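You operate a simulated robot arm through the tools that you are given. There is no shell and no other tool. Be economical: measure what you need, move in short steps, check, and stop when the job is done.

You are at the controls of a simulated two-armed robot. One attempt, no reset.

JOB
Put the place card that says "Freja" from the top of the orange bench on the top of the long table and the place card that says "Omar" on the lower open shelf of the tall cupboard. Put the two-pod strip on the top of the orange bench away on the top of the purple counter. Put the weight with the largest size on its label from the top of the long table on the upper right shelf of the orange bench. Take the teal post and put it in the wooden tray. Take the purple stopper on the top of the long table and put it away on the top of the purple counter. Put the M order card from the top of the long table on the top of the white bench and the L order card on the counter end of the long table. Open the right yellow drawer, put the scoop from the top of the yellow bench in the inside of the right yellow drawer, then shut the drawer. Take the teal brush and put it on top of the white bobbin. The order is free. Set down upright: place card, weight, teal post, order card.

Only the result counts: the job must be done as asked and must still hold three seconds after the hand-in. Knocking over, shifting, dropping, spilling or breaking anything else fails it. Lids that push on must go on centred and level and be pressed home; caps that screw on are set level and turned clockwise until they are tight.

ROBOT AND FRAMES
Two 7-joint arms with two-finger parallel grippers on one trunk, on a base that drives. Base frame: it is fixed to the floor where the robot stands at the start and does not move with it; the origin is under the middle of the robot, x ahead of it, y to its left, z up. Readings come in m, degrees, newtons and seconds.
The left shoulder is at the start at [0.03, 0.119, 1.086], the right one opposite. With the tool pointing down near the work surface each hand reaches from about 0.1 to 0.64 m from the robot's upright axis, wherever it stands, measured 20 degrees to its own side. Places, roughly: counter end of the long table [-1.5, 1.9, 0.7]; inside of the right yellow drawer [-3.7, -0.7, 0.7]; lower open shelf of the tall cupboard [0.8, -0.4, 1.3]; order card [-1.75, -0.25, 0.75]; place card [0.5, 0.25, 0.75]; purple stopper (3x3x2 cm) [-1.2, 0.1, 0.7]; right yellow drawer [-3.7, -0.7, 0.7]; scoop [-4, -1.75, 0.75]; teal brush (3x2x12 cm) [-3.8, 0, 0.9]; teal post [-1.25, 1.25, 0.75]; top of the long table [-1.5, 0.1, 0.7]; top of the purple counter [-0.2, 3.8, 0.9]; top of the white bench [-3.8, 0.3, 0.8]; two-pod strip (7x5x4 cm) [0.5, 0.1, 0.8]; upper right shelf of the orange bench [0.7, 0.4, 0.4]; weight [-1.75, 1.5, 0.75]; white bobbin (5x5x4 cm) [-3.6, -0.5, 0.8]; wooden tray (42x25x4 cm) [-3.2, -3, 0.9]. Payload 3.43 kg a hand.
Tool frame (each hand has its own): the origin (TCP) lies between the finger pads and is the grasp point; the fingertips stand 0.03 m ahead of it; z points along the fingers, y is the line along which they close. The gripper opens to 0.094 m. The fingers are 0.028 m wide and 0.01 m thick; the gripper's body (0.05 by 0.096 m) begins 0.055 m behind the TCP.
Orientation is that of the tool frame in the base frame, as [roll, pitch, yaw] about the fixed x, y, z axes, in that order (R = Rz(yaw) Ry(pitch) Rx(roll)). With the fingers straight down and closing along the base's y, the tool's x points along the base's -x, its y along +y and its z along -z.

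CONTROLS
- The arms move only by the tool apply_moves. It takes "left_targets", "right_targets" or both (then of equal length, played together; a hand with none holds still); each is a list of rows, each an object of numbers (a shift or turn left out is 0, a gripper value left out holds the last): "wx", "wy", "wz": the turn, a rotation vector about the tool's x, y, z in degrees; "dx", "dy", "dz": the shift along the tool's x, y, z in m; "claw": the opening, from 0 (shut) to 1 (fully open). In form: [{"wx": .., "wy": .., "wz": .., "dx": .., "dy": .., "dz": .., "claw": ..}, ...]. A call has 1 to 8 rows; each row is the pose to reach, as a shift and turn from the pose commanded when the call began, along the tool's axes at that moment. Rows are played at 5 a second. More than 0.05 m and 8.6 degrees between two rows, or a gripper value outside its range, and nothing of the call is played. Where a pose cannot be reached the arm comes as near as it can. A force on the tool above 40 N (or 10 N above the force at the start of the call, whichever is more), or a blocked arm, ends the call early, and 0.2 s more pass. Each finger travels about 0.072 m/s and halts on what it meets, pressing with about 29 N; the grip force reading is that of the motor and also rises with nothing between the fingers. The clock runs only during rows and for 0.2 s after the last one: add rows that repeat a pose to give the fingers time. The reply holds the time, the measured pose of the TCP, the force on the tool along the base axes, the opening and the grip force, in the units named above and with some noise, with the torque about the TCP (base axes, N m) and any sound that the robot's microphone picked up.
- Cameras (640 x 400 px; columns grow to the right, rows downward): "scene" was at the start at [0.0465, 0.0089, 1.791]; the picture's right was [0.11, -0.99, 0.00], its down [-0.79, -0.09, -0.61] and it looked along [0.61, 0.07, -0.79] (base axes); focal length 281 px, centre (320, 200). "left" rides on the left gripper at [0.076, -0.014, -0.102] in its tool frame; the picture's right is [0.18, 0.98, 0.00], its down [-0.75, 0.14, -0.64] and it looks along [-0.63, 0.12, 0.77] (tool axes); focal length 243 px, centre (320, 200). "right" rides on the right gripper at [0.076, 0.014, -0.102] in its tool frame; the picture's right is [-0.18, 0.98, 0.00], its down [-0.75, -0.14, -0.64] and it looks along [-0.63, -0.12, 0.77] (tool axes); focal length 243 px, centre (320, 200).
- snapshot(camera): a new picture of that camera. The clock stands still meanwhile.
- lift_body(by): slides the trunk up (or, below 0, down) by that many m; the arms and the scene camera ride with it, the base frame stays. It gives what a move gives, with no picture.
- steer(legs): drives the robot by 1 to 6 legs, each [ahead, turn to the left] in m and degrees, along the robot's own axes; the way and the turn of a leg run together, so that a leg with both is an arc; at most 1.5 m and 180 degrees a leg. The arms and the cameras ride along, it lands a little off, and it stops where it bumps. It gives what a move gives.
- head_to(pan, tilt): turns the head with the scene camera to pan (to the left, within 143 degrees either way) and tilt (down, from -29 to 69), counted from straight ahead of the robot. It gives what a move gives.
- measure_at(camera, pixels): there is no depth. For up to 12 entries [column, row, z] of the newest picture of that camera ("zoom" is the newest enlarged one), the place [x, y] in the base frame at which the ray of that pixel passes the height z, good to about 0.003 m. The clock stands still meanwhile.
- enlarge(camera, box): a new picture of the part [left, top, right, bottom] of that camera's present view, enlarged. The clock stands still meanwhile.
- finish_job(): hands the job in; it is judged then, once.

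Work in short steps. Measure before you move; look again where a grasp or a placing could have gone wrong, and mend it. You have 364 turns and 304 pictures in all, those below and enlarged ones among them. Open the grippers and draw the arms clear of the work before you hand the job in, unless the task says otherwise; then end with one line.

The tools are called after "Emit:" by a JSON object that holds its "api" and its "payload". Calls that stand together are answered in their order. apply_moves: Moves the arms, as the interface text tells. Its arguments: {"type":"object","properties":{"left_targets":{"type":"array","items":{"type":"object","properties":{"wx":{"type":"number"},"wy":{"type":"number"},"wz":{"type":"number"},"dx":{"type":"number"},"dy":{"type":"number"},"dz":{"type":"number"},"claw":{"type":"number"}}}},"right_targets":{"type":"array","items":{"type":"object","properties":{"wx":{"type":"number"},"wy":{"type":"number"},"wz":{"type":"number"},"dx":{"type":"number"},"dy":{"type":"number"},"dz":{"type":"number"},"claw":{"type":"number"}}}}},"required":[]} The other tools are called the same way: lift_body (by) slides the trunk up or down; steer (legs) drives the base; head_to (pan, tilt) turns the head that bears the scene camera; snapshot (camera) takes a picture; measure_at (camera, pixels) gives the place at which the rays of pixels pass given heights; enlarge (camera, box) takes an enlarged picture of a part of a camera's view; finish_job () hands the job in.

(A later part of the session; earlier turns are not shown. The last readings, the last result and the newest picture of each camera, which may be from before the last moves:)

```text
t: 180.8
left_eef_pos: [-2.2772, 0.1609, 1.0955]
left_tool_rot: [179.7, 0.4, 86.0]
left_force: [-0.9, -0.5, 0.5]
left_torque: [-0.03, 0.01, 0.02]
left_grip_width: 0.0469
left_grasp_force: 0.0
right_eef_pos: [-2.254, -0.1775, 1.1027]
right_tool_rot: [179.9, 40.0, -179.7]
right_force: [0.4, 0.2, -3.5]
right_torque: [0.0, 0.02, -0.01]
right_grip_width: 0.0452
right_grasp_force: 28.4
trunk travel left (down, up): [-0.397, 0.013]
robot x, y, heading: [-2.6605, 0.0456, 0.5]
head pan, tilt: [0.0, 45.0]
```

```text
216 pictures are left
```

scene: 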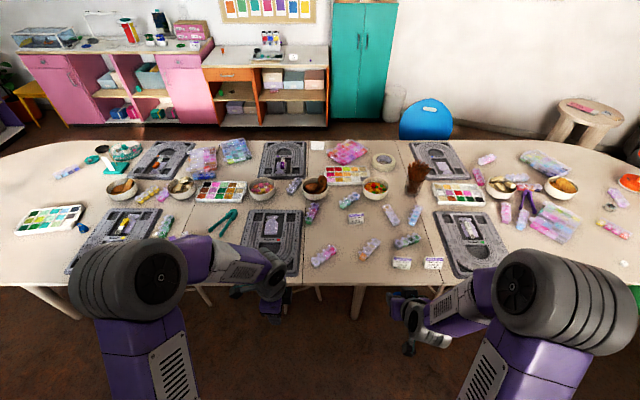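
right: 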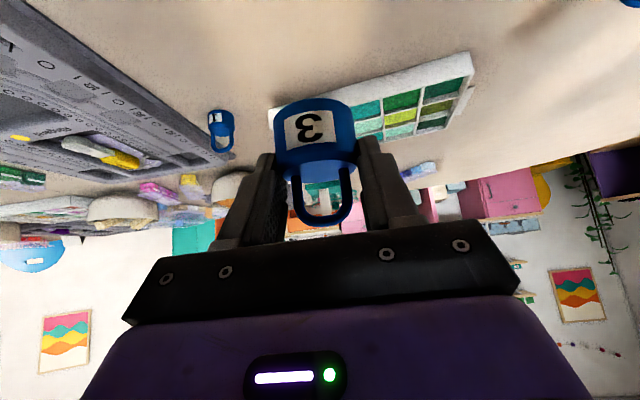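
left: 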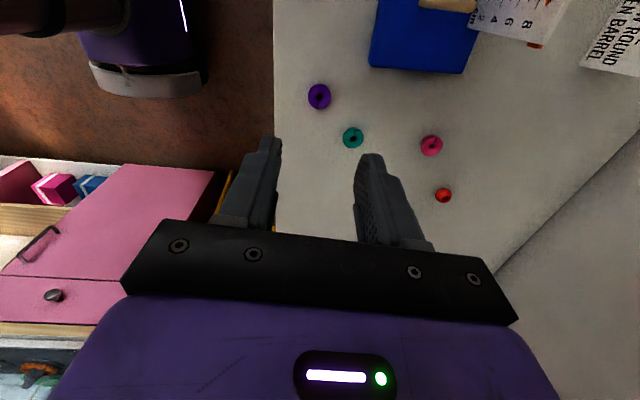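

Emit:
{"api": "enlarge", "payload": {"camera": "scene", "box": [330, 195, 460, 280]}}

Emit:
{"api": "measure_at", "payload": {"camera": "scene", "pixels": [[403, 269, 0.745], [434, 268, 0.745], [357, 221, 0.745], [403, 258, 0.79], [434, 258, 0.79], [357, 213, 0.79], [370, 290, 0.745]]}}

```text
4.71 times, centred on (395, 238) of scene
```

zoom: 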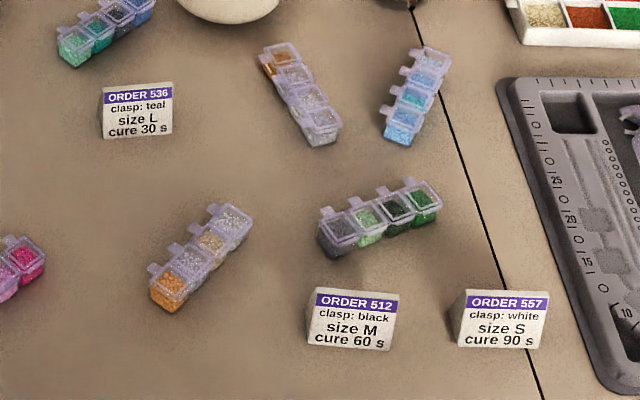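

```text
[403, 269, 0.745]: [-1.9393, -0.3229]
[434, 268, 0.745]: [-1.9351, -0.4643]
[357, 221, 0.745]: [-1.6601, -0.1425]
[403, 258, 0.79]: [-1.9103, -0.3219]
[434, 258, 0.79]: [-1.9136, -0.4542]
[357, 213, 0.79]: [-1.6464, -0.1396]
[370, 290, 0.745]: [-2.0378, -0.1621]
```

L card ≈(−1.645, −0.14), M ≈(−1.92, −0.322), S beside it. I plan to grip the L card by its ends (≈0.08 m) with the left hand tilted forward. I measure table legs and turn the left hand.

Emit:
{"api": "measure_at", "payload": {"camera": "scene", "pixels": [[356, 318, 0.4], [356, 318, 0.2], [205, 305, 0.4], [42, 315, 0.4], [480, 308, 0.4], [320, 298, 0.4], [350, 217, 0.765], [364, 217, 0.765]]}}

Emit:
{"api": "apply_moves", "payload": {"left_targets": [{"wz": -8.4}, {"wz": -16.8}, {"wz": -25.2}, {"wz": -33.6}, {"wz": -42}, {"wz": -50.4}, {"wz": -58.8}, {"wz": -67.2}]}}

Emit:
{"api": "apply_moves", "payload": {"left_targets": [{"wz": -8.4}, {"wz": -16.8}, {"wz": -25.2, "claw": 1}, {"wz": -26.8, "claw": 1}]}}

```text
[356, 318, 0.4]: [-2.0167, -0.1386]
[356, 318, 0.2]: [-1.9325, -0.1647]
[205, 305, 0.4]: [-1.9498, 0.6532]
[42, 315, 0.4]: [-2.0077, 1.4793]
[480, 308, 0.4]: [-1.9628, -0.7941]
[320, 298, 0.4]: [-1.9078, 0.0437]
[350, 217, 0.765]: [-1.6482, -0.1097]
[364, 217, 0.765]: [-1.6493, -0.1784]
```

```text
t: 182.6
left_eef_pos: [-2.2771, 0.1614, 1.0952]
left_tool_rot: [-179.8, 0.4, 153.4]
left_force: [0.1, -0.5, -0.3]
left_torque: [0.02, 0.0, 0.03]
left_grip_width: 0.0469
left_grasp_force: 0.1
right_eef_pos: [-2.254, -0.1784, 1.1028]
right_tool_rot: [179.9, 40.0, -179.6]
right_force: [0.1, -1.2, -3.8]
right_torque: [-0.03, 0.02, 0.05]
right_grip_width: 0.0453
right_grasp_force: 29.1
trunk travel left (down, up): [-0.397, 0.013]
robot x, y, heading: [-2.6634, 0.0417, 0.4]
head pan, tilt: [0.0, 45.0]
```

```text
t: 183.6
left_eef_pos: [-2.2767, 0.16, 1.0945]
left_tool_rot: [-179.7, 0.3, -179.9]
left_force: [-0.1, 0.0, -0.1]
left_torque: [-0.02, -0.03, 0.04]
left_grip_width: 0.0939
left_grasp_force: 0.0
right_eef_pos: [-2.2551, -0.1775, 1.1027]
right_tool_rot: [179.9, 40.0, -179.7]
right_force: [0.5, -0.2, -2.9]
right_torque: [0.04, 0.02, -0.08]
right_grip_width: 0.045
right_grasp_force: 29.1
trunk travel left (down, up): [-0.397, 0.013]
robot x, y, heading: [-2.6633, 0.0481, 0.6]
head pan, tilt: [0.0, 45.0]
```

I turn 15° right and drive 0.3 m so the L card lies ahead of the left shoulder, then look.

Emit:
{"api": "steer", "payload": {"legs": [[0, -15], [0.3, 0]]}}

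Emit:
{"api": "snapshot", "payload": {"camera": "scene"}}

Emit:
{"api": "snapshot", "payload": {"camera": "left"}}

```text
t: 186.6
left_eef_pos: [-1.9703, -0.0179, 1.0951]
left_tool_rot: [-179.6, 0.4, 165.2]
left_force: [-0.4, -1.0, 0.1]
left_torque: [0.05, 0.0, -0.03]
left_grip_width: 0.094
left_grasp_force: 0.1
right_eef_pos: [-2.0348, -0.3512, 1.1017]
right_tool_rot: [179.9, 40.0, 165.5]
right_force: [-0.8, 0.1, -2.7]
right_torque: [-0.05, 0.01, 0.02]
right_grip_width: 0.0453
right_grasp_force: 29.4
trunk travel left (down, up): [-0.397, 0.013]
robot x, y, heading: [-2.3713, -0.0338, -14.5]
head pan, tilt: [0.0, 45.0]
```

```text
214 pictures are left
```

scene: 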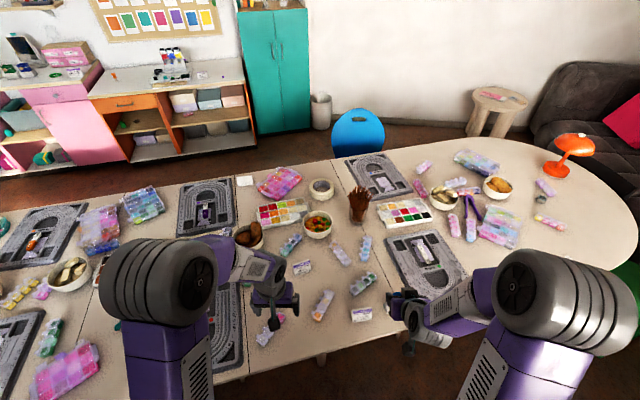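

```text
213 pictures are left
```

left: 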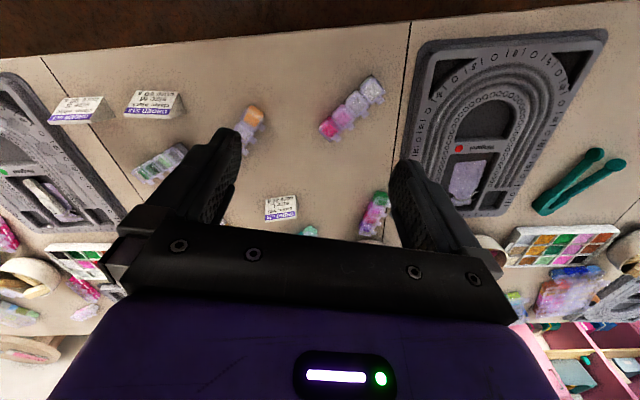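

Emit:
{"api": "enlarge", "payload": {"camera": "scene", "box": [265, 235, 345, 285]}}

Emit:
{"api": "enlarge", "payload": {"camera": "left", "box": [230, 170, 400, 260]}}

```text
8.00 times, centred on (305, 260) of scene
```

zoom: 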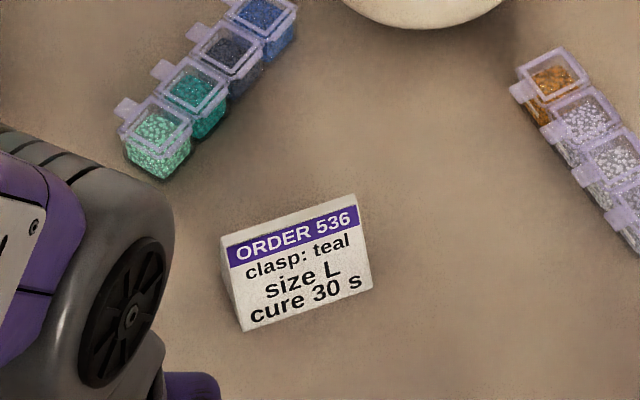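

```text
3.76 times, centred on (315, 215) of left
```

zoom: 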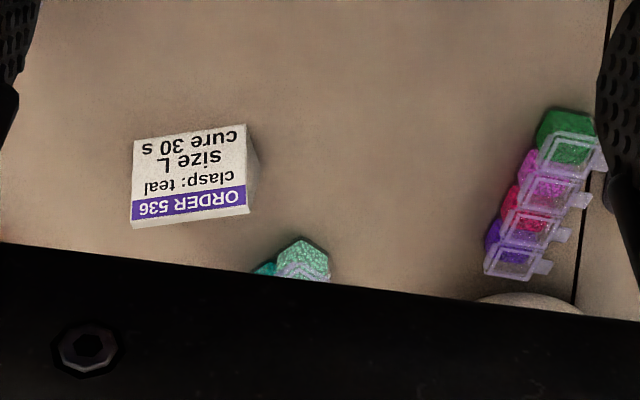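

Emit:
{"api": "measure_at", "payload": {"camera": "zoom", "pixels": [[134, 139, 0.745], [247, 124, 0.745], [131, 226, 0.79], [250, 211, 0.79], [131, 226, 0.8], [250, 211, 0.8]]}}

Emit:
{"api": "measure_at", "payload": {"camera": "scene", "pixels": [[295.4, 276.4, 0.745], [311.75, 271.1, 0.745], [292.75, 264.6, 0.79], [309.6, 259.4, 0.79], [292.75, 264.6, 0.8], [309.6, 259.4, 0.8]]}}

```text
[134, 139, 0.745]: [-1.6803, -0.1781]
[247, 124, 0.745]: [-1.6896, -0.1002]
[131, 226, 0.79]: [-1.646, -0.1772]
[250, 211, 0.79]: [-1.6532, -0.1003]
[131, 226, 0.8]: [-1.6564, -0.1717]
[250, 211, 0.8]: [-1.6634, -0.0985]
```

```text
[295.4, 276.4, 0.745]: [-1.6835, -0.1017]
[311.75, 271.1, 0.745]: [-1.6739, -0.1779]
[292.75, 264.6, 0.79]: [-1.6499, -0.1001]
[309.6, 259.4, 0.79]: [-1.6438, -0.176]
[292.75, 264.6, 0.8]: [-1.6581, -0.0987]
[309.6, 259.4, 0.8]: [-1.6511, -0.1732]
```

L card: centre (−1.648, −0.139), length 0.077, top ≈0.793, yaw ≈5°. I check the nearby pod corners, and turn/tilt the left hand.

Emit:
{"api": "measure_at", "payload": {"camera": "scene", "pixels": [[284.6, 257.5, 0.745], [281, 252, 0.775], [289, 251, 0.775]]}}

Emit:
{"api": "apply_moves", "payload": {"left_targets": [{"wz": -7}, {"wz": -14}, {"wz": -20}]}}

Emit:
{"api": "apply_moves", "payload": {"left_targets": [{"wy": -8, "dz": 0.01}, {"wy": -16, "dz": 0.02}, {"wy": -24, "dz": 0.03}, {"wy": -32, "dz": 0.04}, {"wy": -40, "dz": 0.05}]}}

```text
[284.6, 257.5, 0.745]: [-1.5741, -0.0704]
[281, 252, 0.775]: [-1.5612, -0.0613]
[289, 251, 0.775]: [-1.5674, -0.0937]
```

```text
t: 187.3
left_eef_pos: [-1.9716, -0.0183, 1.0955]
left_tool_rot: [-179.6, 0.0, -174.8]
left_force: [0.1, -0.9, 0.4]
left_torque: [0.02, -0.02, 0.0]
left_grip_width: 0.0942
left_grasp_force: 0.2
right_eef_pos: [-2.0344, -0.3508, 1.1026]
right_tool_rot: [179.8, 40.0, 165.4]
right_force: [1.2, 0.4, -3.0]
right_torque: [0.01, 0.01, 0.01]
right_grip_width: 0.0452
right_grasp_force: 29.0
trunk travel left (down, up): [-0.397, 0.013]
robot x, y, heading: [-2.3733, -0.0336, -14.4]
head pan, tilt: [0.0, 45.0]
```

```text
t: 188.6
left_eef_pos: [-1.9696, -0.0177, 1.0453]
left_tool_rot: [-179.4, 40.3, -174.5]
left_force: [-0.5, -0.3, -0.3]
left_torque: [0.01, -0.01, 0.0]
left_grip_width: 0.094
left_grasp_force: 0.1
right_eef_pos: [-2.0353, -0.352, 1.1031]
right_tool_rot: [179.8, 40.0, 165.4]
right_force: [0.1, 0.2, -3.5]
right_torque: [0.0, 0.01, 0.0]
right_grip_width: 0.0453
right_grasp_force: 29.4
trunk travel left (down, up): [-0.397, 0.013]
robot x, y, heading: [-2.3697, -0.0353, -14.7]
head pan, tilt: [0.0, 45.0]
```

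Emit:
{"api": "apply_moves", "payload": {"left_targets": [{"dx": -0.0077, "dy": -0.0187, "dz": 0.0367}, {"dx": -0.0153, "dy": -0.0374, "dz": 0.0735}, {"dx": -0.023, "dy": -0.0561, "dz": 0.1102}, {"dx": -0.0307, "dy": -0.0747, "dz": 0.147}, {"dx": -0.0384, "dy": -0.0934, "dz": 0.1837}, {"dx": -0.046, "dy": -0.1121, "dz": 0.2205}, {"dx": -0.0537, "dy": -0.1308, "dz": 0.2572}, {"dx": -0.0614, "dy": -0.1495, "dz": 0.294}]}}

Emit:
{"api": "snapshot", "payload": {"camera": "left"}}

```text
t: 190.3
left_eef_pos: [-1.7213, -0.1476, 0.8607]
left_tool_rot: [-179.4, 39.9, -174.4]
left_force: [-0.2, 0.1, 0.2]
left_torque: [-0.02, -0.03, 0.04]
left_grip_width: 0.0942
left_grasp_force: 0.1
right_eef_pos: [-2.0334, -0.3505, 1.1019]
right_tool_rot: [179.9, 40.0, 165.5]
right_force: [0.5, 0.1, -2.9]
right_torque: [0.04, 0.01, -0.02]
right_grip_width: 0.045
right_grasp_force: 28.7
trunk travel left (down, up): [-0.397, 0.013]
robot x, y, heading: [-2.3701, -0.0343, -14.7]
head pan, tilt: [0.0, 45.0]
```

```text
210 pictures are left
```

left: 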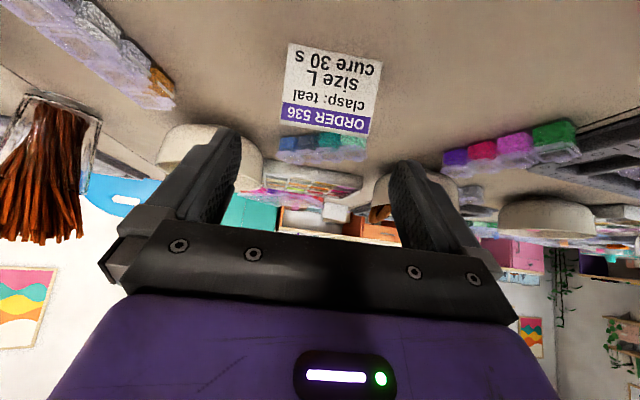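

Emit:
{"api": "measure_at", "payload": {"camera": "left", "pixels": [[290, 42, 0.745], [382, 62, 0.745], [281, 120, 0.793], [370, 134, 0.793]]}}

```text
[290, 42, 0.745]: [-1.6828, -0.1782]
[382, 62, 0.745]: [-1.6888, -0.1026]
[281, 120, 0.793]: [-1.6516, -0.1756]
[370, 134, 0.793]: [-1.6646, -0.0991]
```

Card centre y −0.139. I advance 0.1 along the fingers with a 2.5 mm correction.

Emit:
{"api": "apply_moves", "payload": {"left_targets": [{"dy": 0.0025, "dz": 0.03}, {"dy": 0.0025, "dz": 0.055}, {"dy": 0.0025, "dz": 0.08}, {"dy": 0.0025, "dz": 0.1}, {"dy": 0.0025, "dz": 0.1}]}}

Emit:
{"api": "snapshot", "payload": {"camera": "left"}}

```text
t: 191.6
left_eef_pos: [-1.6955, -0.1248, 0.8224]
left_tool_rot: [-179.6, 39.9, -174.6]
left_force: [-0.9, 1.0, -0.2]
left_torque: [0.01, -0.02, 0.0]
left_grip_width: 0.094
left_grasp_force: 0.1
left hand out of reach, approached as far as the arm can: row 2, 3, 4, 5
right_eef_pos: [-2.0342, -0.3499, 1.1032]
right_tool_rot: [179.9, 40.0, 165.5]
right_force: [-1.0, 0.8, -3.0]
right_torque: [0.01, 0.05, 0.0]
right_grip_width: 0.0453
right_grasp_force: 28.7
trunk travel left (down, up): [-0.397, 0.013]
robot x, y, heading: [-2.3688, -0.0328, -14.8]
head pan, tilt: [0.0, 45.0]
```

```text
209 pictures are left
```

left: 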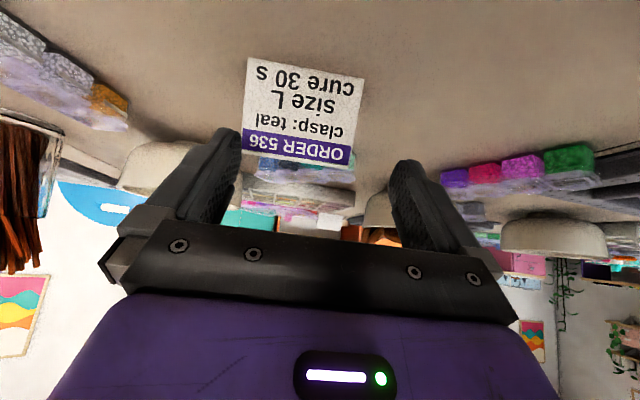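

Out of reach by ~0.04. I back the hand off a little, drive 0.06 ahead, and remeasure.

Emit:
{"api": "apply_moves", "payload": {"left_targets": [{"dz": -0.03}, {"dz": -0.06}]}}

Emit:
{"api": "steer", "payload": {"legs": [[0.06, 0]]}}

Emit:
{"api": "snapshot", "payload": {"camera": "left"}}

```text
t: 192.2
left_eef_pos: [-1.7366, -0.1279, 0.8669]
left_tool_rot: [-179.4, 40.1, -174.5]
left_force: [0.0, 0.2, 0.2]
left_torque: [0.02, -0.02, -0.03]
left_grip_width: 0.0941
left_grasp_force: 0.2
right_eef_pos: [-2.0363, -0.3511, 1.1032]
right_tool_rot: [179.8, 40.1, 165.4]
right_force: [-0.5, -0.1, -4.3]
right_torque: [0.02, 0.01, -0.01]
right_grip_width: 0.0453
right_grasp_force: 28.9
trunk travel left (down, up): [-0.397, 0.013]
robot x, y, heading: [-2.3743, -0.0346, -14.5]
head pan, tilt: [0.0, 45.0]
```

```text
t: 193.1
left_eef_pos: [-1.6791, -0.1446, 0.866]
left_tool_rot: [-179.4, 40.2, -174.6]
left_force: [0.6, 0.1, 0.1]
left_torque: [-0.01, 0.02, -0.02]
left_grip_width: 0.0942
left_grasp_force: 0.0
right_eef_pos: [-1.9785, -0.3653, 1.1021]
right_tool_rot: [179.8, 39.8, 165.4]
right_force: [0.2, 0.5, -3.7]
right_torque: [0.0, 0.02, 0.04]
right_grip_width: 0.0454
right_grasp_force: 29.0
trunk travel left (down, up): [-0.397, 0.013]
robot x, y, heading: [-2.3167, -0.0496, -14.6]
head pan, tilt: [0.0, 45.0]
```

```text
208 pictures are left
```

left: 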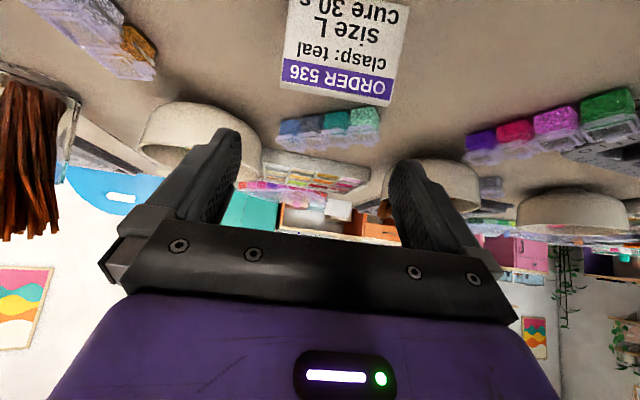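

Emit:
{"api": "measure_at", "payload": {"camera": "left", "pixels": [[280, 89, 0.793], [390, 107, 0.793], [282, 80, 0.793], [395, 95, 0.793]]}}

```text
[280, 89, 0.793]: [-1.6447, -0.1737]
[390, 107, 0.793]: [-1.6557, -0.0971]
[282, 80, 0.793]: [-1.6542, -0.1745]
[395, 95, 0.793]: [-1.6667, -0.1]
```

Emit:
{"api": "apply_moves", "payload": {"left_targets": [{"dx": 0.0, "dy": 0.0043, "dz": 0.01}, {"dx": 0.0115, "dy": 0.0043, "dz": 0.033}, {"dx": 0.023, "dy": 0.0043, "dz": 0.056}, {"dx": 0.0346, "dy": 0.0043, "dz": 0.0793}, {"dx": 0.0346, "dy": 0.0043, "dz": 0.0793}]}}

Emit:
{"api": "snapshot", "payload": {"camera": "left"}}

```text
t: 194.3
left_eef_pos: [-1.6576, -0.1399, 0.7926]
left_tool_rot: [-179.3, 40.1, -174.4]
left_force: [0.2, 0.2, 0.6]
left_torque: [-0.05, 0.03, 0.0]
left_grip_width: 0.0939
left_grasp_force: 0.1
left hand out of reach, approached as far as the arm can: row 4, 5
right_eef_pos: [-1.9795, -0.3666, 1.1022]
right_tool_rot: [179.7, 40.0, 165.4]
right_force: [-0.2, -0.3, -4.7]
right_torque: [-0.03, 0.02, -0.03]
right_grip_width: 0.0452
right_grasp_force: 29.0
trunk travel left (down, up): [-0.397, 0.013]
robot x, y, heading: [-2.3161, -0.0514, -14.8]
head pan, tilt: [0.0, 45.0]
```

```text
207 pictures are left
```

left: 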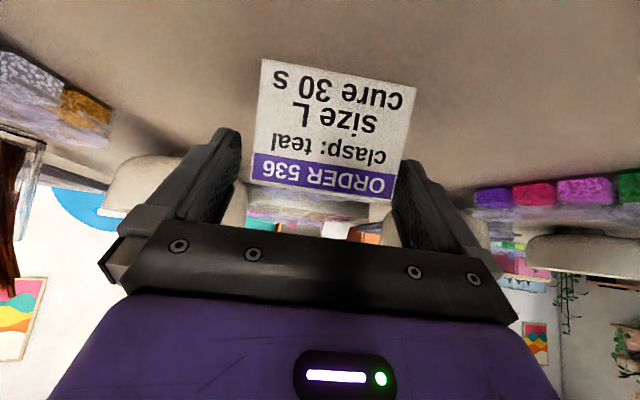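

The card ends lie between the pads. I close.

Emit:
{"api": "apply_moves", "payload": {"left_targets": [{"claw": 0.9}, {"claw": 0.8}, {"claw": 0.6}, {"claw": 0.3}, {"claw": 0.3}]}}

Emit:
{"api": "snapshot", "payload": {"camera": "left"}}

```text
t: 195.5
left_eef_pos: [-1.6573, -0.1383, 0.7914]
left_tool_rot: [-179.4, 40.1, -174.6]
left_force: [0.2, -0.5, 0.9]
left_torque: [0.01, -0.03, -0.01]
left_grip_width: 0.0746
left_grasp_force: 28.8
right_eef_pos: [-1.9797, -0.3668, 1.1013]
right_tool_rot: [179.7, 39.9, 165.4]
right_force: [-0.3, -0.1, -4.0]
right_torque: [0.0, 0.01, 0.02]
right_grip_width: 0.0451
right_grasp_force: 29.0
trunk travel left (down, up): [-0.397, 0.013]
robot x, y, heading: [-2.3142, -0.0454, -14.5]
head pan, tilt: [0.0, 45.0]
```

```text
206 pictures are left
```

left: 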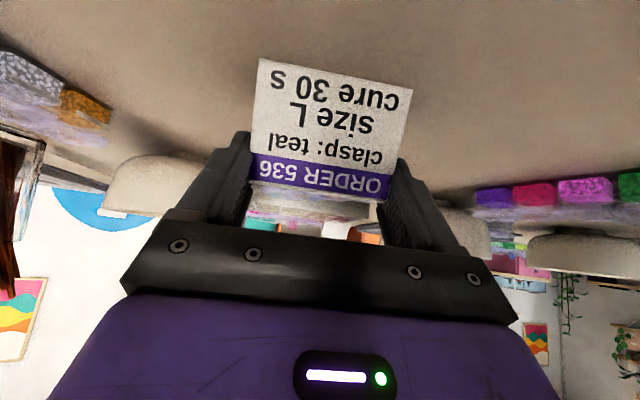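

Gripped. I lift 0.12 m and check.

Emit:
{"api": "apply_moves", "payload": {"left_targets": [{"dx": -0.019, "dz": -0.023}, {"dx": -0.039, "dz": -0.046}, {"dx": -0.058, "dz": -0.069}, {"dx": -0.077, "dz": -0.092}]}}

Emit:
{"api": "snapshot", "payload": {"camera": "left"}}

```text
t: 196.5
left_eef_pos: [-1.6575, -0.1376, 0.9121]
left_tool_rot: [-179.4, 40.0, -174.6]
left_force: [0.2, -0.7, -0.3]
left_torque: [-0.04, -0.01, 0.0]
left_grip_width: 0.0746
left_grasp_force: 28.4
right_eef_pos: [-1.9795, -0.3667, 1.1029]
right_tool_rot: [179.7, 40.0, 165.5]
right_force: [0.3, 0.3, -4.3]
right_torque: [0.03, 0.01, 0.01]
right_grip_width: 0.0451
right_grasp_force: 28.5
trunk travel left (down, up): [-0.397, 0.013]
robot x, y, heading: [-2.3182, -0.0466, -14.7]
head pan, tilt: [0.0, 45.0]
```

```text
205 pictures are left
```

left: 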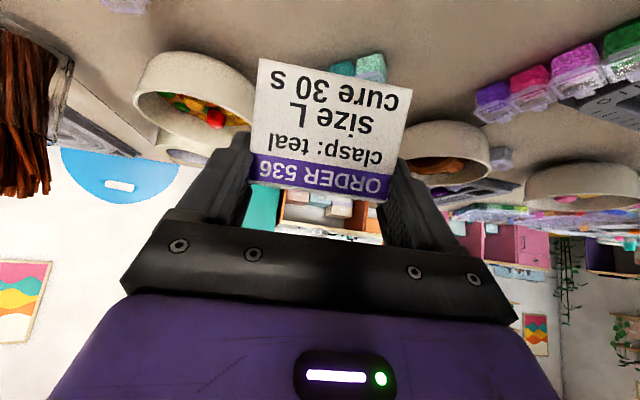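

Solid. I retract the left hand and drive to the north (counter) end of the table.

Emit:
{"api": "apply_moves", "payload": {"left_targets": [{"dx": 0.013, "dy": 0.0157, "dz": -0.037}, {"dx": 0.0259, "dy": 0.0314, "dz": -0.074}, {"dx": 0.0388, "dy": 0.0471, "dz": -0.111}, {"dx": 0.0518, "dy": 0.0628, "dz": -0.148}, {"dx": 0.0648, "dy": 0.0784, "dz": -0.185}, {"dx": 0.0777, "dy": 0.0941, "dz": -0.222}, {"dx": 0.0907, "dy": 0.1098, "dz": -0.259}, {"dx": 0.1036, "dy": 0.1255, "dz": -0.296}]}}

Emit:
{"api": "steer", "payload": {"legs": [[-0.3, 0], [0, 104.7], [1.4, 0], [1.35, 0], [0, -90], [1.05, 0]]}}

Emit:
{"api": "steer", "payload": {"legs": [[0, -90]]}}

Emit:
{"api": "snapshot", "payload": {"camera": "scene"}}

```text
t: 198.3
left_eef_pos: [-1.9339, -0.0402, 1.0694]
left_tool_rot: [-179.6, 40.2, -174.6]
left_force: [0.6, 0.3, 0.3]
left_torque: [0.01, 0.05, 0.01]
left_grip_width: 0.0744
left_grasp_force: 29.3
left hand out of reach, approached as far as the arm can: row 8
right_eef_pos: [-1.9785, -0.3653, 1.1036]
right_tool_rot: [179.8, 40.0, 165.4]
right_force: [-0.6, 0.0, -3.2]
right_torque: [0.03, 0.03, 0.03]
right_grip_width: 0.045
right_grasp_force: 28.8
trunk travel left (down, up): [-0.397, 0.013]
robot x, y, heading: [-2.3173, -0.0501, -14.6]
head pan, tilt: [0.0, 45.0]
```

```text
t: 226.5
left_eef_pos: [-1.1702, 2.8982, 1.0697]
left_tool_rot: [-179.5, 40.1, -158.8]
left_force: [-0.1, -0.7, 0.4]
left_torque: [-0.04, -0.01, -0.01]
left_grip_width: 0.0747
left_grasp_force: 29.0
right_eef_pos: [-1.1253, 2.5733, 1.1023]
right_tool_rot: [179.8, 39.9, -179.0]
right_force: [0.2, -0.5, -3.3]
right_torque: [-0.02, 0.03, -0.01]
right_grip_width: 0.0452
right_grasp_force: 28.8
trunk travel left (down, up): [-0.397, 0.013]
robot x, y, heading: [-1.5354, 2.7872, 0.7]
head pan, tilt: [0.0, 45.0]
```

```text
t: 230.7
left_eef_pos: [-1.4299, 2.4217, 1.0692]
left_tool_rot: [-179.6, 40.1, 110.3]
left_force: [0.4, 0.3, -0.8]
left_torque: [-0.03, -0.02, 0.0]
left_grip_width: 0.0747
left_grasp_force: 29.2
right_eef_pos: [-1.757, 2.3825, 1.1022]
right_tool_rot: [179.8, 39.9, 90.2]
right_force: [0.3, -0.2, -4.0]
right_torque: [0.04, 0.0, -0.01]
right_grip_width: 0.0453
right_grasp_force: 29.2
trunk travel left (down, up): [-0.397, 0.013]
robot x, y, heading: [-1.5315, 2.7874, -89.9]
head pan, tilt: [0.0, 45.0]
```

```text
204 pictures are left
```

scene: 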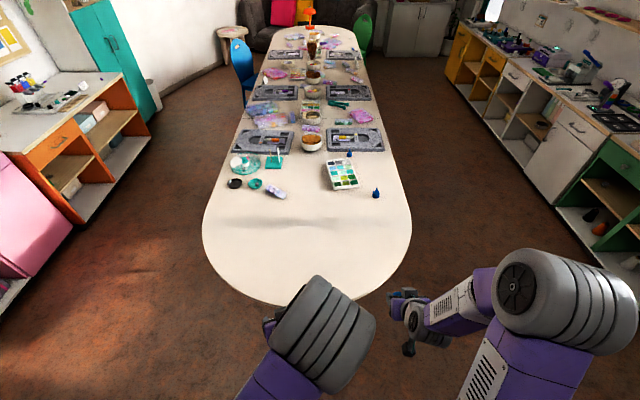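

Emit:
{"api": "measure_at", "payload": {"camera": "scene", "pixels": [[310, 250, 0.745], [300, 305, 0.745], [290, 270, 0.745], [272, 165, 0.75], [280, 192, 0.75], [375, 196, 0.75]]}}

```text
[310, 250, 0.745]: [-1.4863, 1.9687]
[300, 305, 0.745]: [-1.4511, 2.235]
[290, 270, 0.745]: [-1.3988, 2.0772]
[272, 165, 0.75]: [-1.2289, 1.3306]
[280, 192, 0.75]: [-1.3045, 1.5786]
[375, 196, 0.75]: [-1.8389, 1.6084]
```

A big free area at the end. I drive 0.22 ahead, then bring L to about (−1.46, 1.98), z≈0.80.

Emit:
{"api": "steer", "payload": {"legs": [[0.22, 0]]}}

Emit:
{"api": "apply_moves", "payload": {"left_targets": [{"dx": 0.003, "dy": -0.013, "dz": 0.0415}, {"dx": 0.006, "dy": -0.026, "dz": 0.083}, {"dx": 0.009, "dy": -0.039, "dz": 0.1245}, {"dx": 0.012, "dy": -0.052, "dz": 0.166}, {"dx": 0.0145, "dy": -0.065, "dz": 0.2075}, {"dx": 0.017, "dy": -0.078, "dz": 0.249}, {"dx": 0.02, "dy": -0.091, "dz": 0.2905}, {"dx": 0.022, "dy": -0.1044, "dz": 0.325}]}}

Emit:
{"api": "snapshot", "payload": {"camera": "left"}}

Emit:
{"api": "snapshot", "payload": {"camera": "scene"}}

```text
t: 232.4
left_eef_pos: [-1.429, 2.2024, 1.0689]
left_tool_rot: [-179.5, 40.1, 110.4]
left_force: [0.4, 0.8, 0.1]
left_torque: [0.0, 0.0, -0.01]
left_grip_width: 0.0745
left_grasp_force: 29.4
right_eef_pos: [-1.7563, 2.1646, 1.1032]
right_tool_rot: [179.9, 39.9, 90.2]
right_force: [-0.7, -0.1, -5.0]
right_torque: [0.03, -0.03, -0.03]
right_grip_width: 0.0452
right_grasp_force: 29.3
trunk travel left (down, up): [-0.397, 0.013]
robot x, y, heading: [-1.534, 2.5706, -90.0]
head pan, tilt: [0.0, 45.0]
```

```text
t: 234.2
left_eef_pos: [-1.4635, 1.9864, 0.8047]
left_tool_rot: [-179.6, 40.0, 110.1]
left_force: [-0.1, -0.1, -0.7]
left_torque: [-0.01, -0.01, 0.02]
left_grip_width: 0.0744
left_grasp_force: 29.1
right_eef_pos: [-1.7558, 2.1641, 1.1027]
right_tool_rot: [179.8, 39.9, 90.2]
right_force: [-1.3, -0.9, -3.2]
right_torque: [0.03, -0.02, 0.0]
right_grip_width: 0.0451
right_grasp_force: 28.7
trunk travel left (down, up): [-0.397, 0.013]
robot x, y, heading: [-1.5323, 2.5697, -89.8]
head pan, tilt: [0.0, 45.0]
```

```text
203 pictures are left
```

left: 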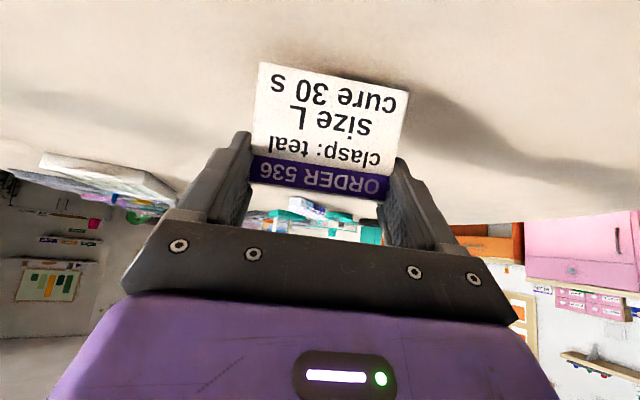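

```text
202 pictures are left
```

scene: 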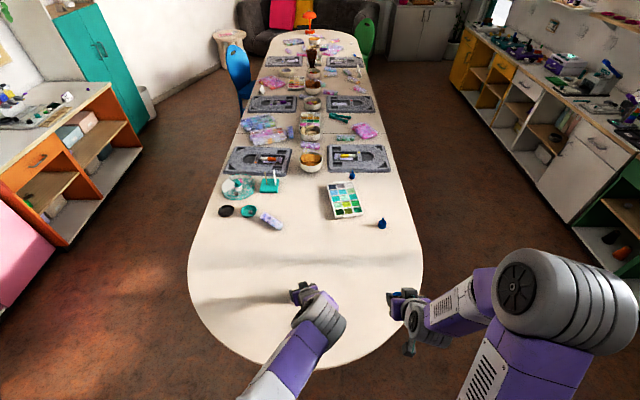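

I lower in small steps to contact.

Emit:
{"api": "apply_moves", "payload": {"left_targets": [{"dx": 0.0045, "dz": 0.0054}, {"dx": 0.0071, "dz": 0.0084}, {"dx": 0.009, "dz": 0.0107}]}}

```text
t: 235.0
left_eef_pos: [-1.4635, 1.9864, 0.7918]
left_tool_rot: [-179.5, 40.1, 110.2]
left_force: [-0.4, -0.3, -0.4]
left_torque: [0.01, -0.02, -0.02]
left_grip_width: 0.0746
left_grasp_force: 29.0
right_eef_pos: [-1.7552, 2.1638, 1.1031]
right_tool_rot: [179.9, 39.9, 90.2]
right_force: [-0.9, -1.1, -3.6]
right_torque: [0.03, 0.0, 0.0]
right_grip_width: 0.0455
right_grasp_force: 29.0
trunk travel left (down, up): [-0.397, 0.013]
robot x, y, heading: [-1.5319, 2.5712, -90.2]
head pan, tilt: [0.0, 45.0]
```

Emit:
{"api": "apply_moves", "payload": {"left_targets": [{"dx": 0.0019, "dz": 0.0023}, {"dx": 0.0038, "dz": 0.0046}]}}

```text
t: 235.6
left_eef_pos: [-1.4642, 1.9858, 0.7917]
left_tool_rot: [-179.3, 40.5, 110.2]
left_force: [0.3, 5.2, 24.0]
left_torque: [0.41, -0.32, 0.08]
left_grip_width: 0.0746
left_grasp_force: 29.2
right_eef_pos: [-1.7559, 2.1669, 1.1039]
right_tool_rot: [179.8, 40.0, 90.3]
right_force: [0.5, 0.3, -3.5]
right_torque: [0.02, -0.03, -0.02]
right_grip_width: 0.0452
right_grasp_force: 29.2
trunk travel left (down, up): [-0.397, 0.013]
robot x, y, heading: [-1.5336, 2.5686, -89.8]
head pan, tilt: [0.0, 45.0]
```

Contact. I relax, open, and withdraw along the finger axis.

Emit:
{"api": "apply_moves", "payload": {"left_targets": [{"dx": -0.0032, "dz": -0.0038}, {"dx": -0.0032, "dz": -0.0038, "claw": 0.9}, {"dx": -0.0032, "dz": -0.0038, "claw": 1}, {"dx": -0.0032, "dz": -0.0038, "claw": 1}, {"dx": -0.0032, "dz": -0.04}, {"dx": -0.0032, "dz": -0.08}, {"dx": -0.0032, "dz": -0.12}, {"dx": -0.0032, "dz": -0.16}]}}

Emit:
{"api": "snapshot", "payload": {"camera": "left"}}

```text
t: 237.4
left_eef_pos: [-1.4977, 2.0832, 0.9125]
left_tool_rot: [-179.5, 40.2, 110.2]
left_force: [0.1, 0.6, -0.3]
left_torque: [-0.01, -0.01, 0.02]
left_grip_width: 0.094
left_grasp_force: 0.1
right_eef_pos: [-1.7554, 2.1658, 1.1032]
right_tool_rot: [179.9, 39.8, 90.2]
right_force: [-0.4, 0.5, -4.2]
right_torque: [0.04, 0.02, 0.02]
right_grip_width: 0.045
right_grasp_force: 29.2
trunk travel left (down, up): [-0.397, 0.013]
robot x, y, heading: [-1.5358, 2.5714, -90.0]
head pan, tilt: [0.0, 45.0]
```

```text
201 pictures are left
```

left: 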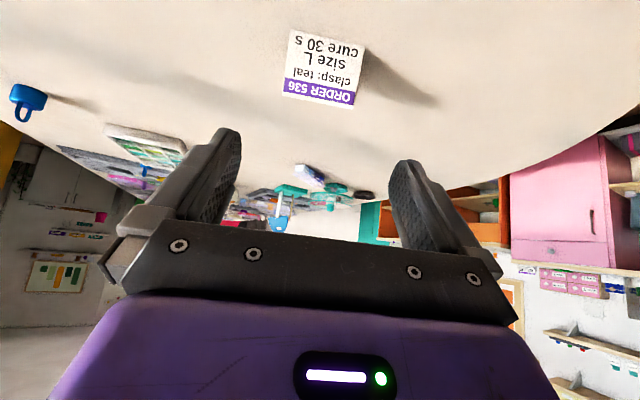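

L card stands. I retract the left hand and drive round to the orange bench for the weight.

Emit:
{"api": "apply_moves", "payload": {"left_targets": [{"dz": -0.04}, {"dz": -0.08}, {"dz": -0.12}]}}

Emit:
{"api": "steer", "payload": {"legs": [[-0.25, 0], [0, 90], [1.3, 0], [0, -90], [1.3, 0], [1.15, 0]]}}

Emit:
{"api": "steer", "payload": {"legs": [[0, 90]]}}

Emit:
{"api": "snapshot", "payload": {"camera": "scene"}}

```text
t: 238.2
left_eef_pos: [-1.5225, 2.1546, 1.0042]
left_tool_rot: [-179.5, 40.1, 110.2]
left_force: [0.2, 0.7, 0.2]
left_torque: [-0.03, -0.02, -0.01]
left_grip_width: 0.0942
left_grasp_force: 0.2
right_eef_pos: [-1.7544, 2.1652, 1.1038]
right_tool_rot: [179.8, 40.0, 90.1]
right_force: [-0.2, 0.5, -2.8]
right_torque: [0.03, 0.03, -0.02]
right_grip_width: 0.0452
right_grasp_force: 29.6
trunk travel left (down, up): [-0.397, 0.013]
robot x, y, heading: [-1.5327, 2.5705, -90.1]
head pan, tilt: [0.0, 45.0]
```

```text
t: 265.3
left_eef_pos: [-0.226, -0.0231, 1.0042]
left_tool_rot: [-179.4, 40.1, 110.5]
left_force: [0.2, -0.5, -0.1]
left_torque: [0.02, -0.03, -0.02]
left_grip_width: 0.0939
left_grasp_force: 0.1
right_eef_pos: [-0.4599, -0.0142, 1.103]
right_tool_rot: [179.8, 39.9, 90.5]
right_force: [-0.8, 0.7, -4.4]
right_torque: [0.05, 0.0, -0.01]
right_grip_width: 0.0451
right_grasp_force: 29.1
trunk travel left (down, up): [-0.397, 0.013]
robot x, y, heading: [-0.2398, 0.3931, -89.8]
head pan, tilt: [0.0, 45.0]
```

```text
t: 269.6
left_eef_pos: [0.1751, 0.4128, 1.0035]
left_tool_rot: [-179.7, 40.0, -158.6]
left_force: [0.6, -0.3, 0.7]
left_torque: [0.0, 0.01, -0.04]
left_grip_width: 0.094
left_grasp_force: 0.1
right_eef_pos: [0.1709, 0.1804, 1.1021]
right_tool_rot: [179.8, 39.9, -178.5]
right_force: [-0.2, -0.5, -3.9]
right_torque: [-0.02, 0.03, 0.01]
right_grip_width: 0.0453
right_grasp_force: 28.0
trunk travel left (down, up): [-0.397, 0.013]
robot x, y, heading: [-0.2395, 0.3942, 1.3]
head pan, tilt: [0.0, 45.0]
```

```text
200 pictures are left
```

scene: 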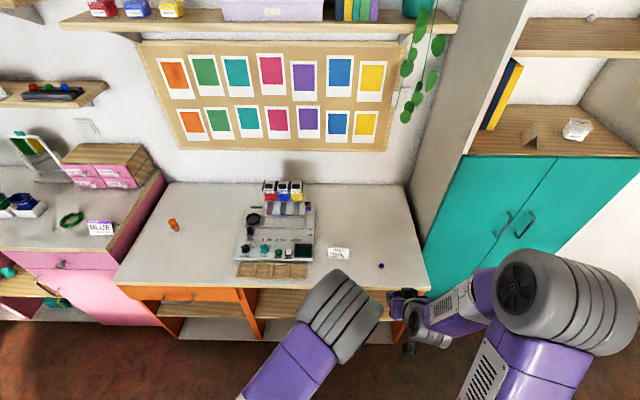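

I lower the trunk to see into and reach the shelf.

Emit:
{"api": "lift_body", "payload": {"by": -0.33}}

Emit:
{"api": "head_to", "payload": {"pan": -5, "tilt": 45}}

Emit:
{"api": "snapshot", "payload": {"camera": "scene"}}

Emit:
{"api": "snapshot", "payload": {"camera": "right"}}

```text
t: 272.9
left_eef_pos: [0.1756, 0.4128, 0.6738]
left_tool_rot: [-179.5, 40.1, -158.4]
left_force: [0.4, -0.5, 1.0]
left_torque: [0.01, 0.01, -0.02]
left_grip_width: 0.0943
left_grasp_force: 0.1
right_eef_pos: [0.1708, 0.1805, 0.7725]
right_tool_rot: [179.7, 39.9, -178.5]
right_force: [-0.6, -0.2, -3.1]
right_torque: [-0.02, 0.0, 0.0]
right_grip_width: 0.0454
right_grasp_force: 29.2
trunk travel left (down, up): [-0.067, 0.343]
robot x, y, heading: [-0.2353, 0.3959, 1.5]
head pan, tilt: [0.0, 45.0]
```

```text
t: 273.5
left_eef_pos: [0.1764, 0.4138, 0.6741]
left_tool_rot: [-179.5, 40.1, -158.5]
left_force: [0.5, -0.4, 0.4]
left_torque: [-0.03, 0.0, -0.01]
left_grip_width: 0.0942
left_grasp_force: 0.0
right_eef_pos: [0.1713, 0.1813, 0.7722]
right_tool_rot: [179.8, 39.9, -178.6]
right_force: [0.0, -0.2, -2.9]
right_torque: [0.02, 0.0, 0.03]
right_grip_width: 0.045
right_grasp_force: 28.9
trunk travel left (down, up): [-0.067, 0.343]
robot x, y, heading: [-0.2419, 0.3945, 1.7]
head pan, tilt: [-5.0, 45.0]
```

```text
199 pictures are left
```

scene: 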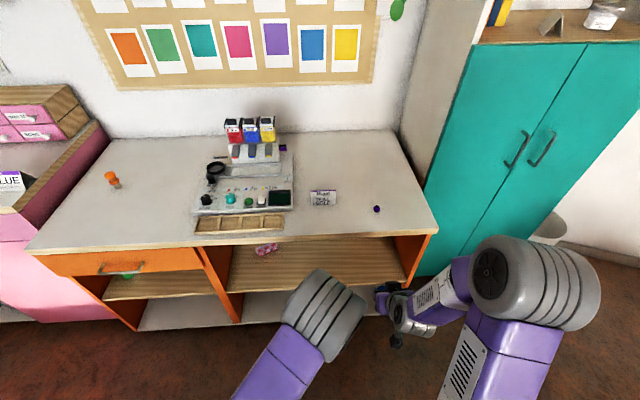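

```text
198 pictures are left
```

right: 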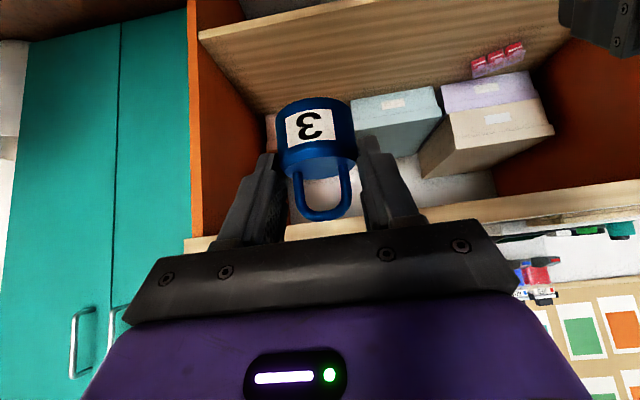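

Emit:
{"api": "measure_at", "payload": {"camera": "scene", "pixels": [[406, 278, 0.4], [406, 278, 0.5], [229, 292, 0.4], [229, 292, 0.5], [265, 252, 0.45], [262, 243, 0.5]]}}

Emit:
{"api": "measure_at", "payload": {"camera": "right", "pixels": [[200, 36, 0.4], [200, 36, 0.5], [500, 72, 0.45], [500, 72, 0.5], [430, 130, 0.45], [268, 115, 0.45]]}}

Emit:
{"api": "enlarge", "payload": {"camera": "scene", "box": [180, 210, 440, 330]}}

```text
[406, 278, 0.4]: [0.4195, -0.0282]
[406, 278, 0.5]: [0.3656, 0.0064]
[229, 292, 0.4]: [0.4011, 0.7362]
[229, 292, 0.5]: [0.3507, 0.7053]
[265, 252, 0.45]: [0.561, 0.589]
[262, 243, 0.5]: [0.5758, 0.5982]
```

```text
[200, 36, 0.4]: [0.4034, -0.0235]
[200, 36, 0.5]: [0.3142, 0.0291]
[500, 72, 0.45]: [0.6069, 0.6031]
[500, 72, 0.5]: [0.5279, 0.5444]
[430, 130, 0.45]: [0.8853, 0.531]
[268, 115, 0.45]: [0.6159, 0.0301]
```

```text
2.46 times, centred on (310, 270) of scene
```

zoom: 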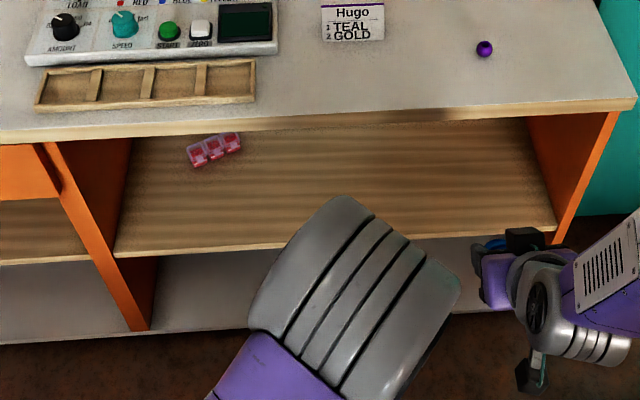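

Shelf top is about z≈0.4–0.45. I lower the right hand outside the bench to z≈0.52 and drive 0.08 nearer.

Emit:
{"api": "apply_moves", "payload": {"right_targets": [{"dx": 0.027, "dz": 0.032}, {"dx": 0.054, "dz": 0.064}, {"dx": 0.081, "dz": 0.096}, {"dx": 0.108, "dz": 0.128}, {"dx": 0.135, "dz": 0.16}, {"dx": 0.161, "dz": 0.19}]}}

Emit:
{"api": "steer", "payload": {"legs": [[0.08, 0]]}}

Emit:
{"api": "snapshot", "payload": {"camera": "right"}}

```text
t: 274.9
left_eef_pos: [0.1765, 0.4136, 0.6733]
left_tool_rot: [-179.6, 40.0, -158.5]
left_force: [0.4, 0.1, -0.1]
left_torque: [0.02, 0.03, -0.02]
left_grip_width: 0.0936
left_grasp_force: 0.0
right_eef_pos: [0.17, 0.1802, 0.5241]
right_tool_rot: [179.8, 39.9, -178.6]
right_force: [1.1, 0.1, -4.0]
right_torque: [0.0, 0.04, -0.01]
right_grip_width: 0.0453
right_grasp_force: 28.9
trunk travel left (down, up): [-0.067, 0.343]
robot x, y, heading: [-0.2426, 0.3951, 1.5]
head pan, tilt: [-5.0, 45.0]
```

```text
t: 276.0
left_eef_pos: [0.2547, 0.4169, 0.6729]
left_tool_rot: [-179.6, 39.9, -158.5]
left_force: [-0.1, 0.1, -0.4]
left_torque: [0.0, 0.01, 0.01]
left_grip_width: 0.0942
left_grasp_force: 0.1
right_eef_pos: [0.2479, 0.1827, 0.5242]
right_tool_rot: [179.8, 39.7, -178.6]
right_force: [-0.1, 0.0, -4.4]
right_torque: [-0.01, 0.05, 0.0]
right_grip_width: 0.045
right_grasp_force: 28.6
trunk travel left (down, up): [-0.067, 0.343]
robot x, y, heading: [-0.1616, 0.3962, 1.2]
head pan, tilt: [-5.0, 45.0]
```

```text
196 pictures are left
```

right: 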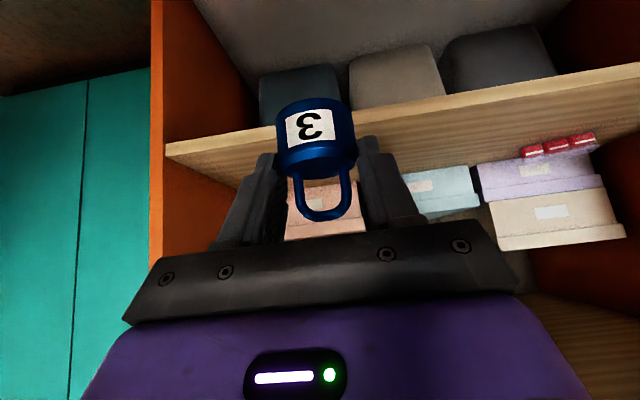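

Emit:
{"api": "measure_at", "payload": {"camera": "right", "pixels": [[172, 158, 0.4], [172, 158, 0.43], [172, 158, 0.46], [168, 146, 0.4], [168, 146, 0.43], [400, 200, 0.43], [560, 150, 0.45], [500, 105, 0.43]]}}

```text
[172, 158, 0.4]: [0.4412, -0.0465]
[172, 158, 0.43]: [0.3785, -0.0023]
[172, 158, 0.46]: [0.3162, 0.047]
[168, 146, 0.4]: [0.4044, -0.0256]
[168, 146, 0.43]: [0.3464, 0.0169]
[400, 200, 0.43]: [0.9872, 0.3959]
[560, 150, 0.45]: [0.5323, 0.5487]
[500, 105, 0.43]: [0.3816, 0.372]
```

Shelf top ≈0.43. I move forward into the shelf to x≈0.455 with the weight's bottom ≈0.045 above it.

Emit:
{"api": "apply_moves", "payload": {"right_targets": [{"dx": -0.03, "dz": 0.0285}, {"dx": -0.06, "dz": 0.057}, {"dx": -0.0905, "dz": 0.0855}, {"dx": -0.121, "dz": 0.114}, {"dx": -0.151, "dz": 0.142}, {"dx": -0.151, "dz": 0.142}]}}

Emit:
{"api": "snapshot", "payload": {"camera": "right"}}

Emit:
{"api": "snapshot", "payload": {"camera": "scene"}}

```text
t: 277.4
left_eef_pos: [0.2549, 0.4153, 0.6737]
left_tool_rot: [-179.6, 40.0, -158.5]
left_force: [0.4, 0.3, 0.1]
left_torque: [0.04, 0.0, -0.01]
left_grip_width: 0.094
left_grasp_force: 0.0
right_eef_pos: [0.4558, 0.1894, 0.5121]
right_tool_rot: [179.8, 39.8, -178.4]
right_force: [0.2, 0.3, -3.6]
right_torque: [-0.01, 0.04, 0.03]
right_grip_width: 0.0453
right_grasp_force: 29.1
trunk travel left (down, up): [-0.067, 0.343]
robot x, y, heading: [-0.164, 0.395, 1.5]
head pan, tilt: [-5.0, 45.0]
```

```text
195 pictures are left
```

right: 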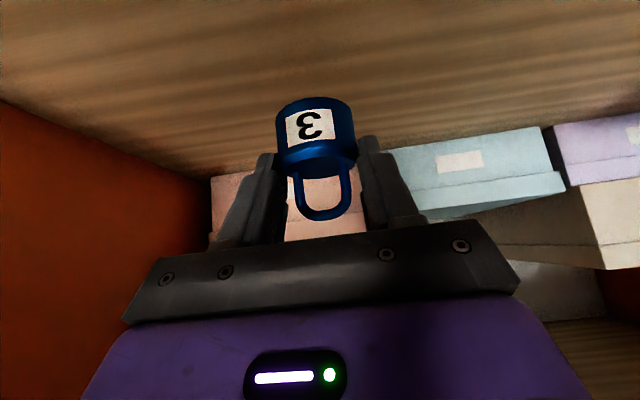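

```text
194 pictures are left
```

scene: 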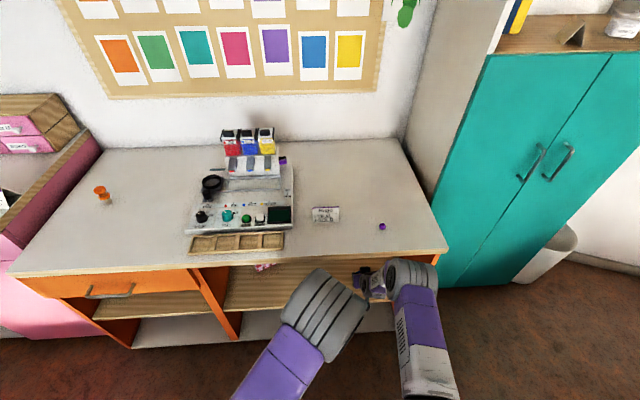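

Inside the shelf with space around. I lower in steps until contact.

Emit:
{"api": "apply_moves", "payload": {"right_targets": [{"dx": 0.0129, "dz": 0.0153}, {"dx": 0.0206, "dz": 0.0245}, {"dx": 0.0238, "dz": 0.0283}, {"dx": 0.027, "dz": 0.0322}]}}

```text
t: 278.4
left_eef_pos: [0.2553, 0.4142, 0.6732]
left_tool_rot: [-179.6, 40.0, -158.5]
left_force: [1.4, -0.1, 0.9]
left_torque: [-0.01, -0.04, 0.03]
left_grip_width: 0.094
left_grasp_force: 0.1
right_eef_pos: [0.4551, 0.1886, 0.4699]
right_tool_rot: [179.9, 39.8, -178.6]
right_force: [0.9, -0.3, -4.2]
right_torque: [-0.01, 0.03, 0.01]
right_grip_width: 0.0451
right_grasp_force: 28.6
trunk travel left (down, up): [-0.067, 0.343]
robot x, y, heading: [-0.1619, 0.396, 1.3]
head pan, tilt: [-5.0, 45.0]
```

Emit:
{"api": "apply_moves", "payload": {"right_targets": [{"dx": 0.0026, "dz": 0.0031}, {"dx": 0.0051, "dz": 0.0061}]}}

```text
t: 279.0
left_eef_pos: [0.2534, 0.4147, 0.6754]
left_tool_rot: [-179.5, 40.2, -158.5]
left_force: [-0.1, -0.3, 0.9]
left_torque: [0.0, -0.03, 0.0]
left_grip_width: 0.0942
left_grasp_force: 0.0
right_eef_pos: [0.4558, 0.1882, 0.4663]
right_tool_rot: [179.9, 40.2, -178.5]
right_force: [-5.9, -0.7, 14.9]
right_torque: [-0.16, 0.5, -0.05]
right_grip_width: 0.0452
right_grasp_force: 29.0
trunk travel left (down, up): [-0.067, 0.343]
robot x, y, heading: [-0.1609, 0.3933, 1.5]
head pan, tilt: [-5.0, 45.0]
```

Contact. I relax, open and withdraw along the fingers.

Emit:
{"api": "apply_moves", "payload": {"right_targets": [{"dx": -0.0022, "dz": -0.0027}, {"dx": -0.0022, "dz": -0.0027, "claw": 0.7}, {"dx": -0.0022, "dz": -0.0027, "claw": 1}, {"dx": -0.0022, "dz": -0.0027, "claw": 1}, {"dx": -0.0022, "dz": -0.04}, {"dx": -0.0022, "dz": -0.08}]}}

Emit:
{"api": "snapshot", "payload": {"camera": "right"}}

```text
t: 280.4
left_eef_pos: [0.2548, 0.4159, 0.6738]
left_tool_rot: [-179.5, 40.1, -158.5]
left_force: [0.6, 0.0, -0.1]
left_torque: [-0.01, 0.01, 0.05]
left_grip_width: 0.0941
left_grasp_force: 0.1
right_eef_pos: [0.4042, 0.1874, 0.5257]
right_tool_rot: [179.9, 39.9, -178.5]
right_force: [0.4, -0.5, 0.8]
right_torque: [0.01, 0.02, 0.0]
right_grip_width: 0.0941
right_grasp_force: 0.0
trunk travel left (down, up): [-0.067, 0.343]
robot x, y, heading: [-0.1598, 0.3949, 1.3]
head pan, tilt: [-5.0, 45.0]
```

```text
193 pictures are left
```

right: 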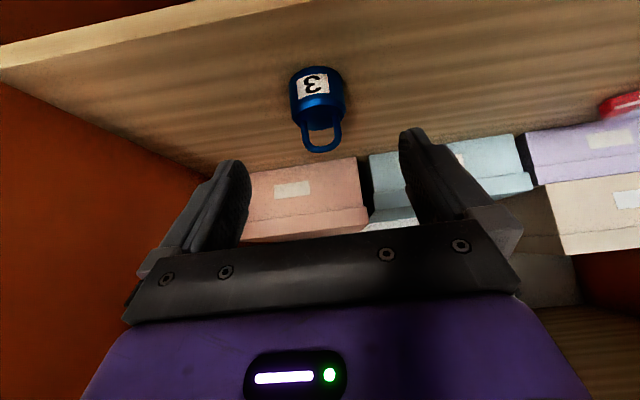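

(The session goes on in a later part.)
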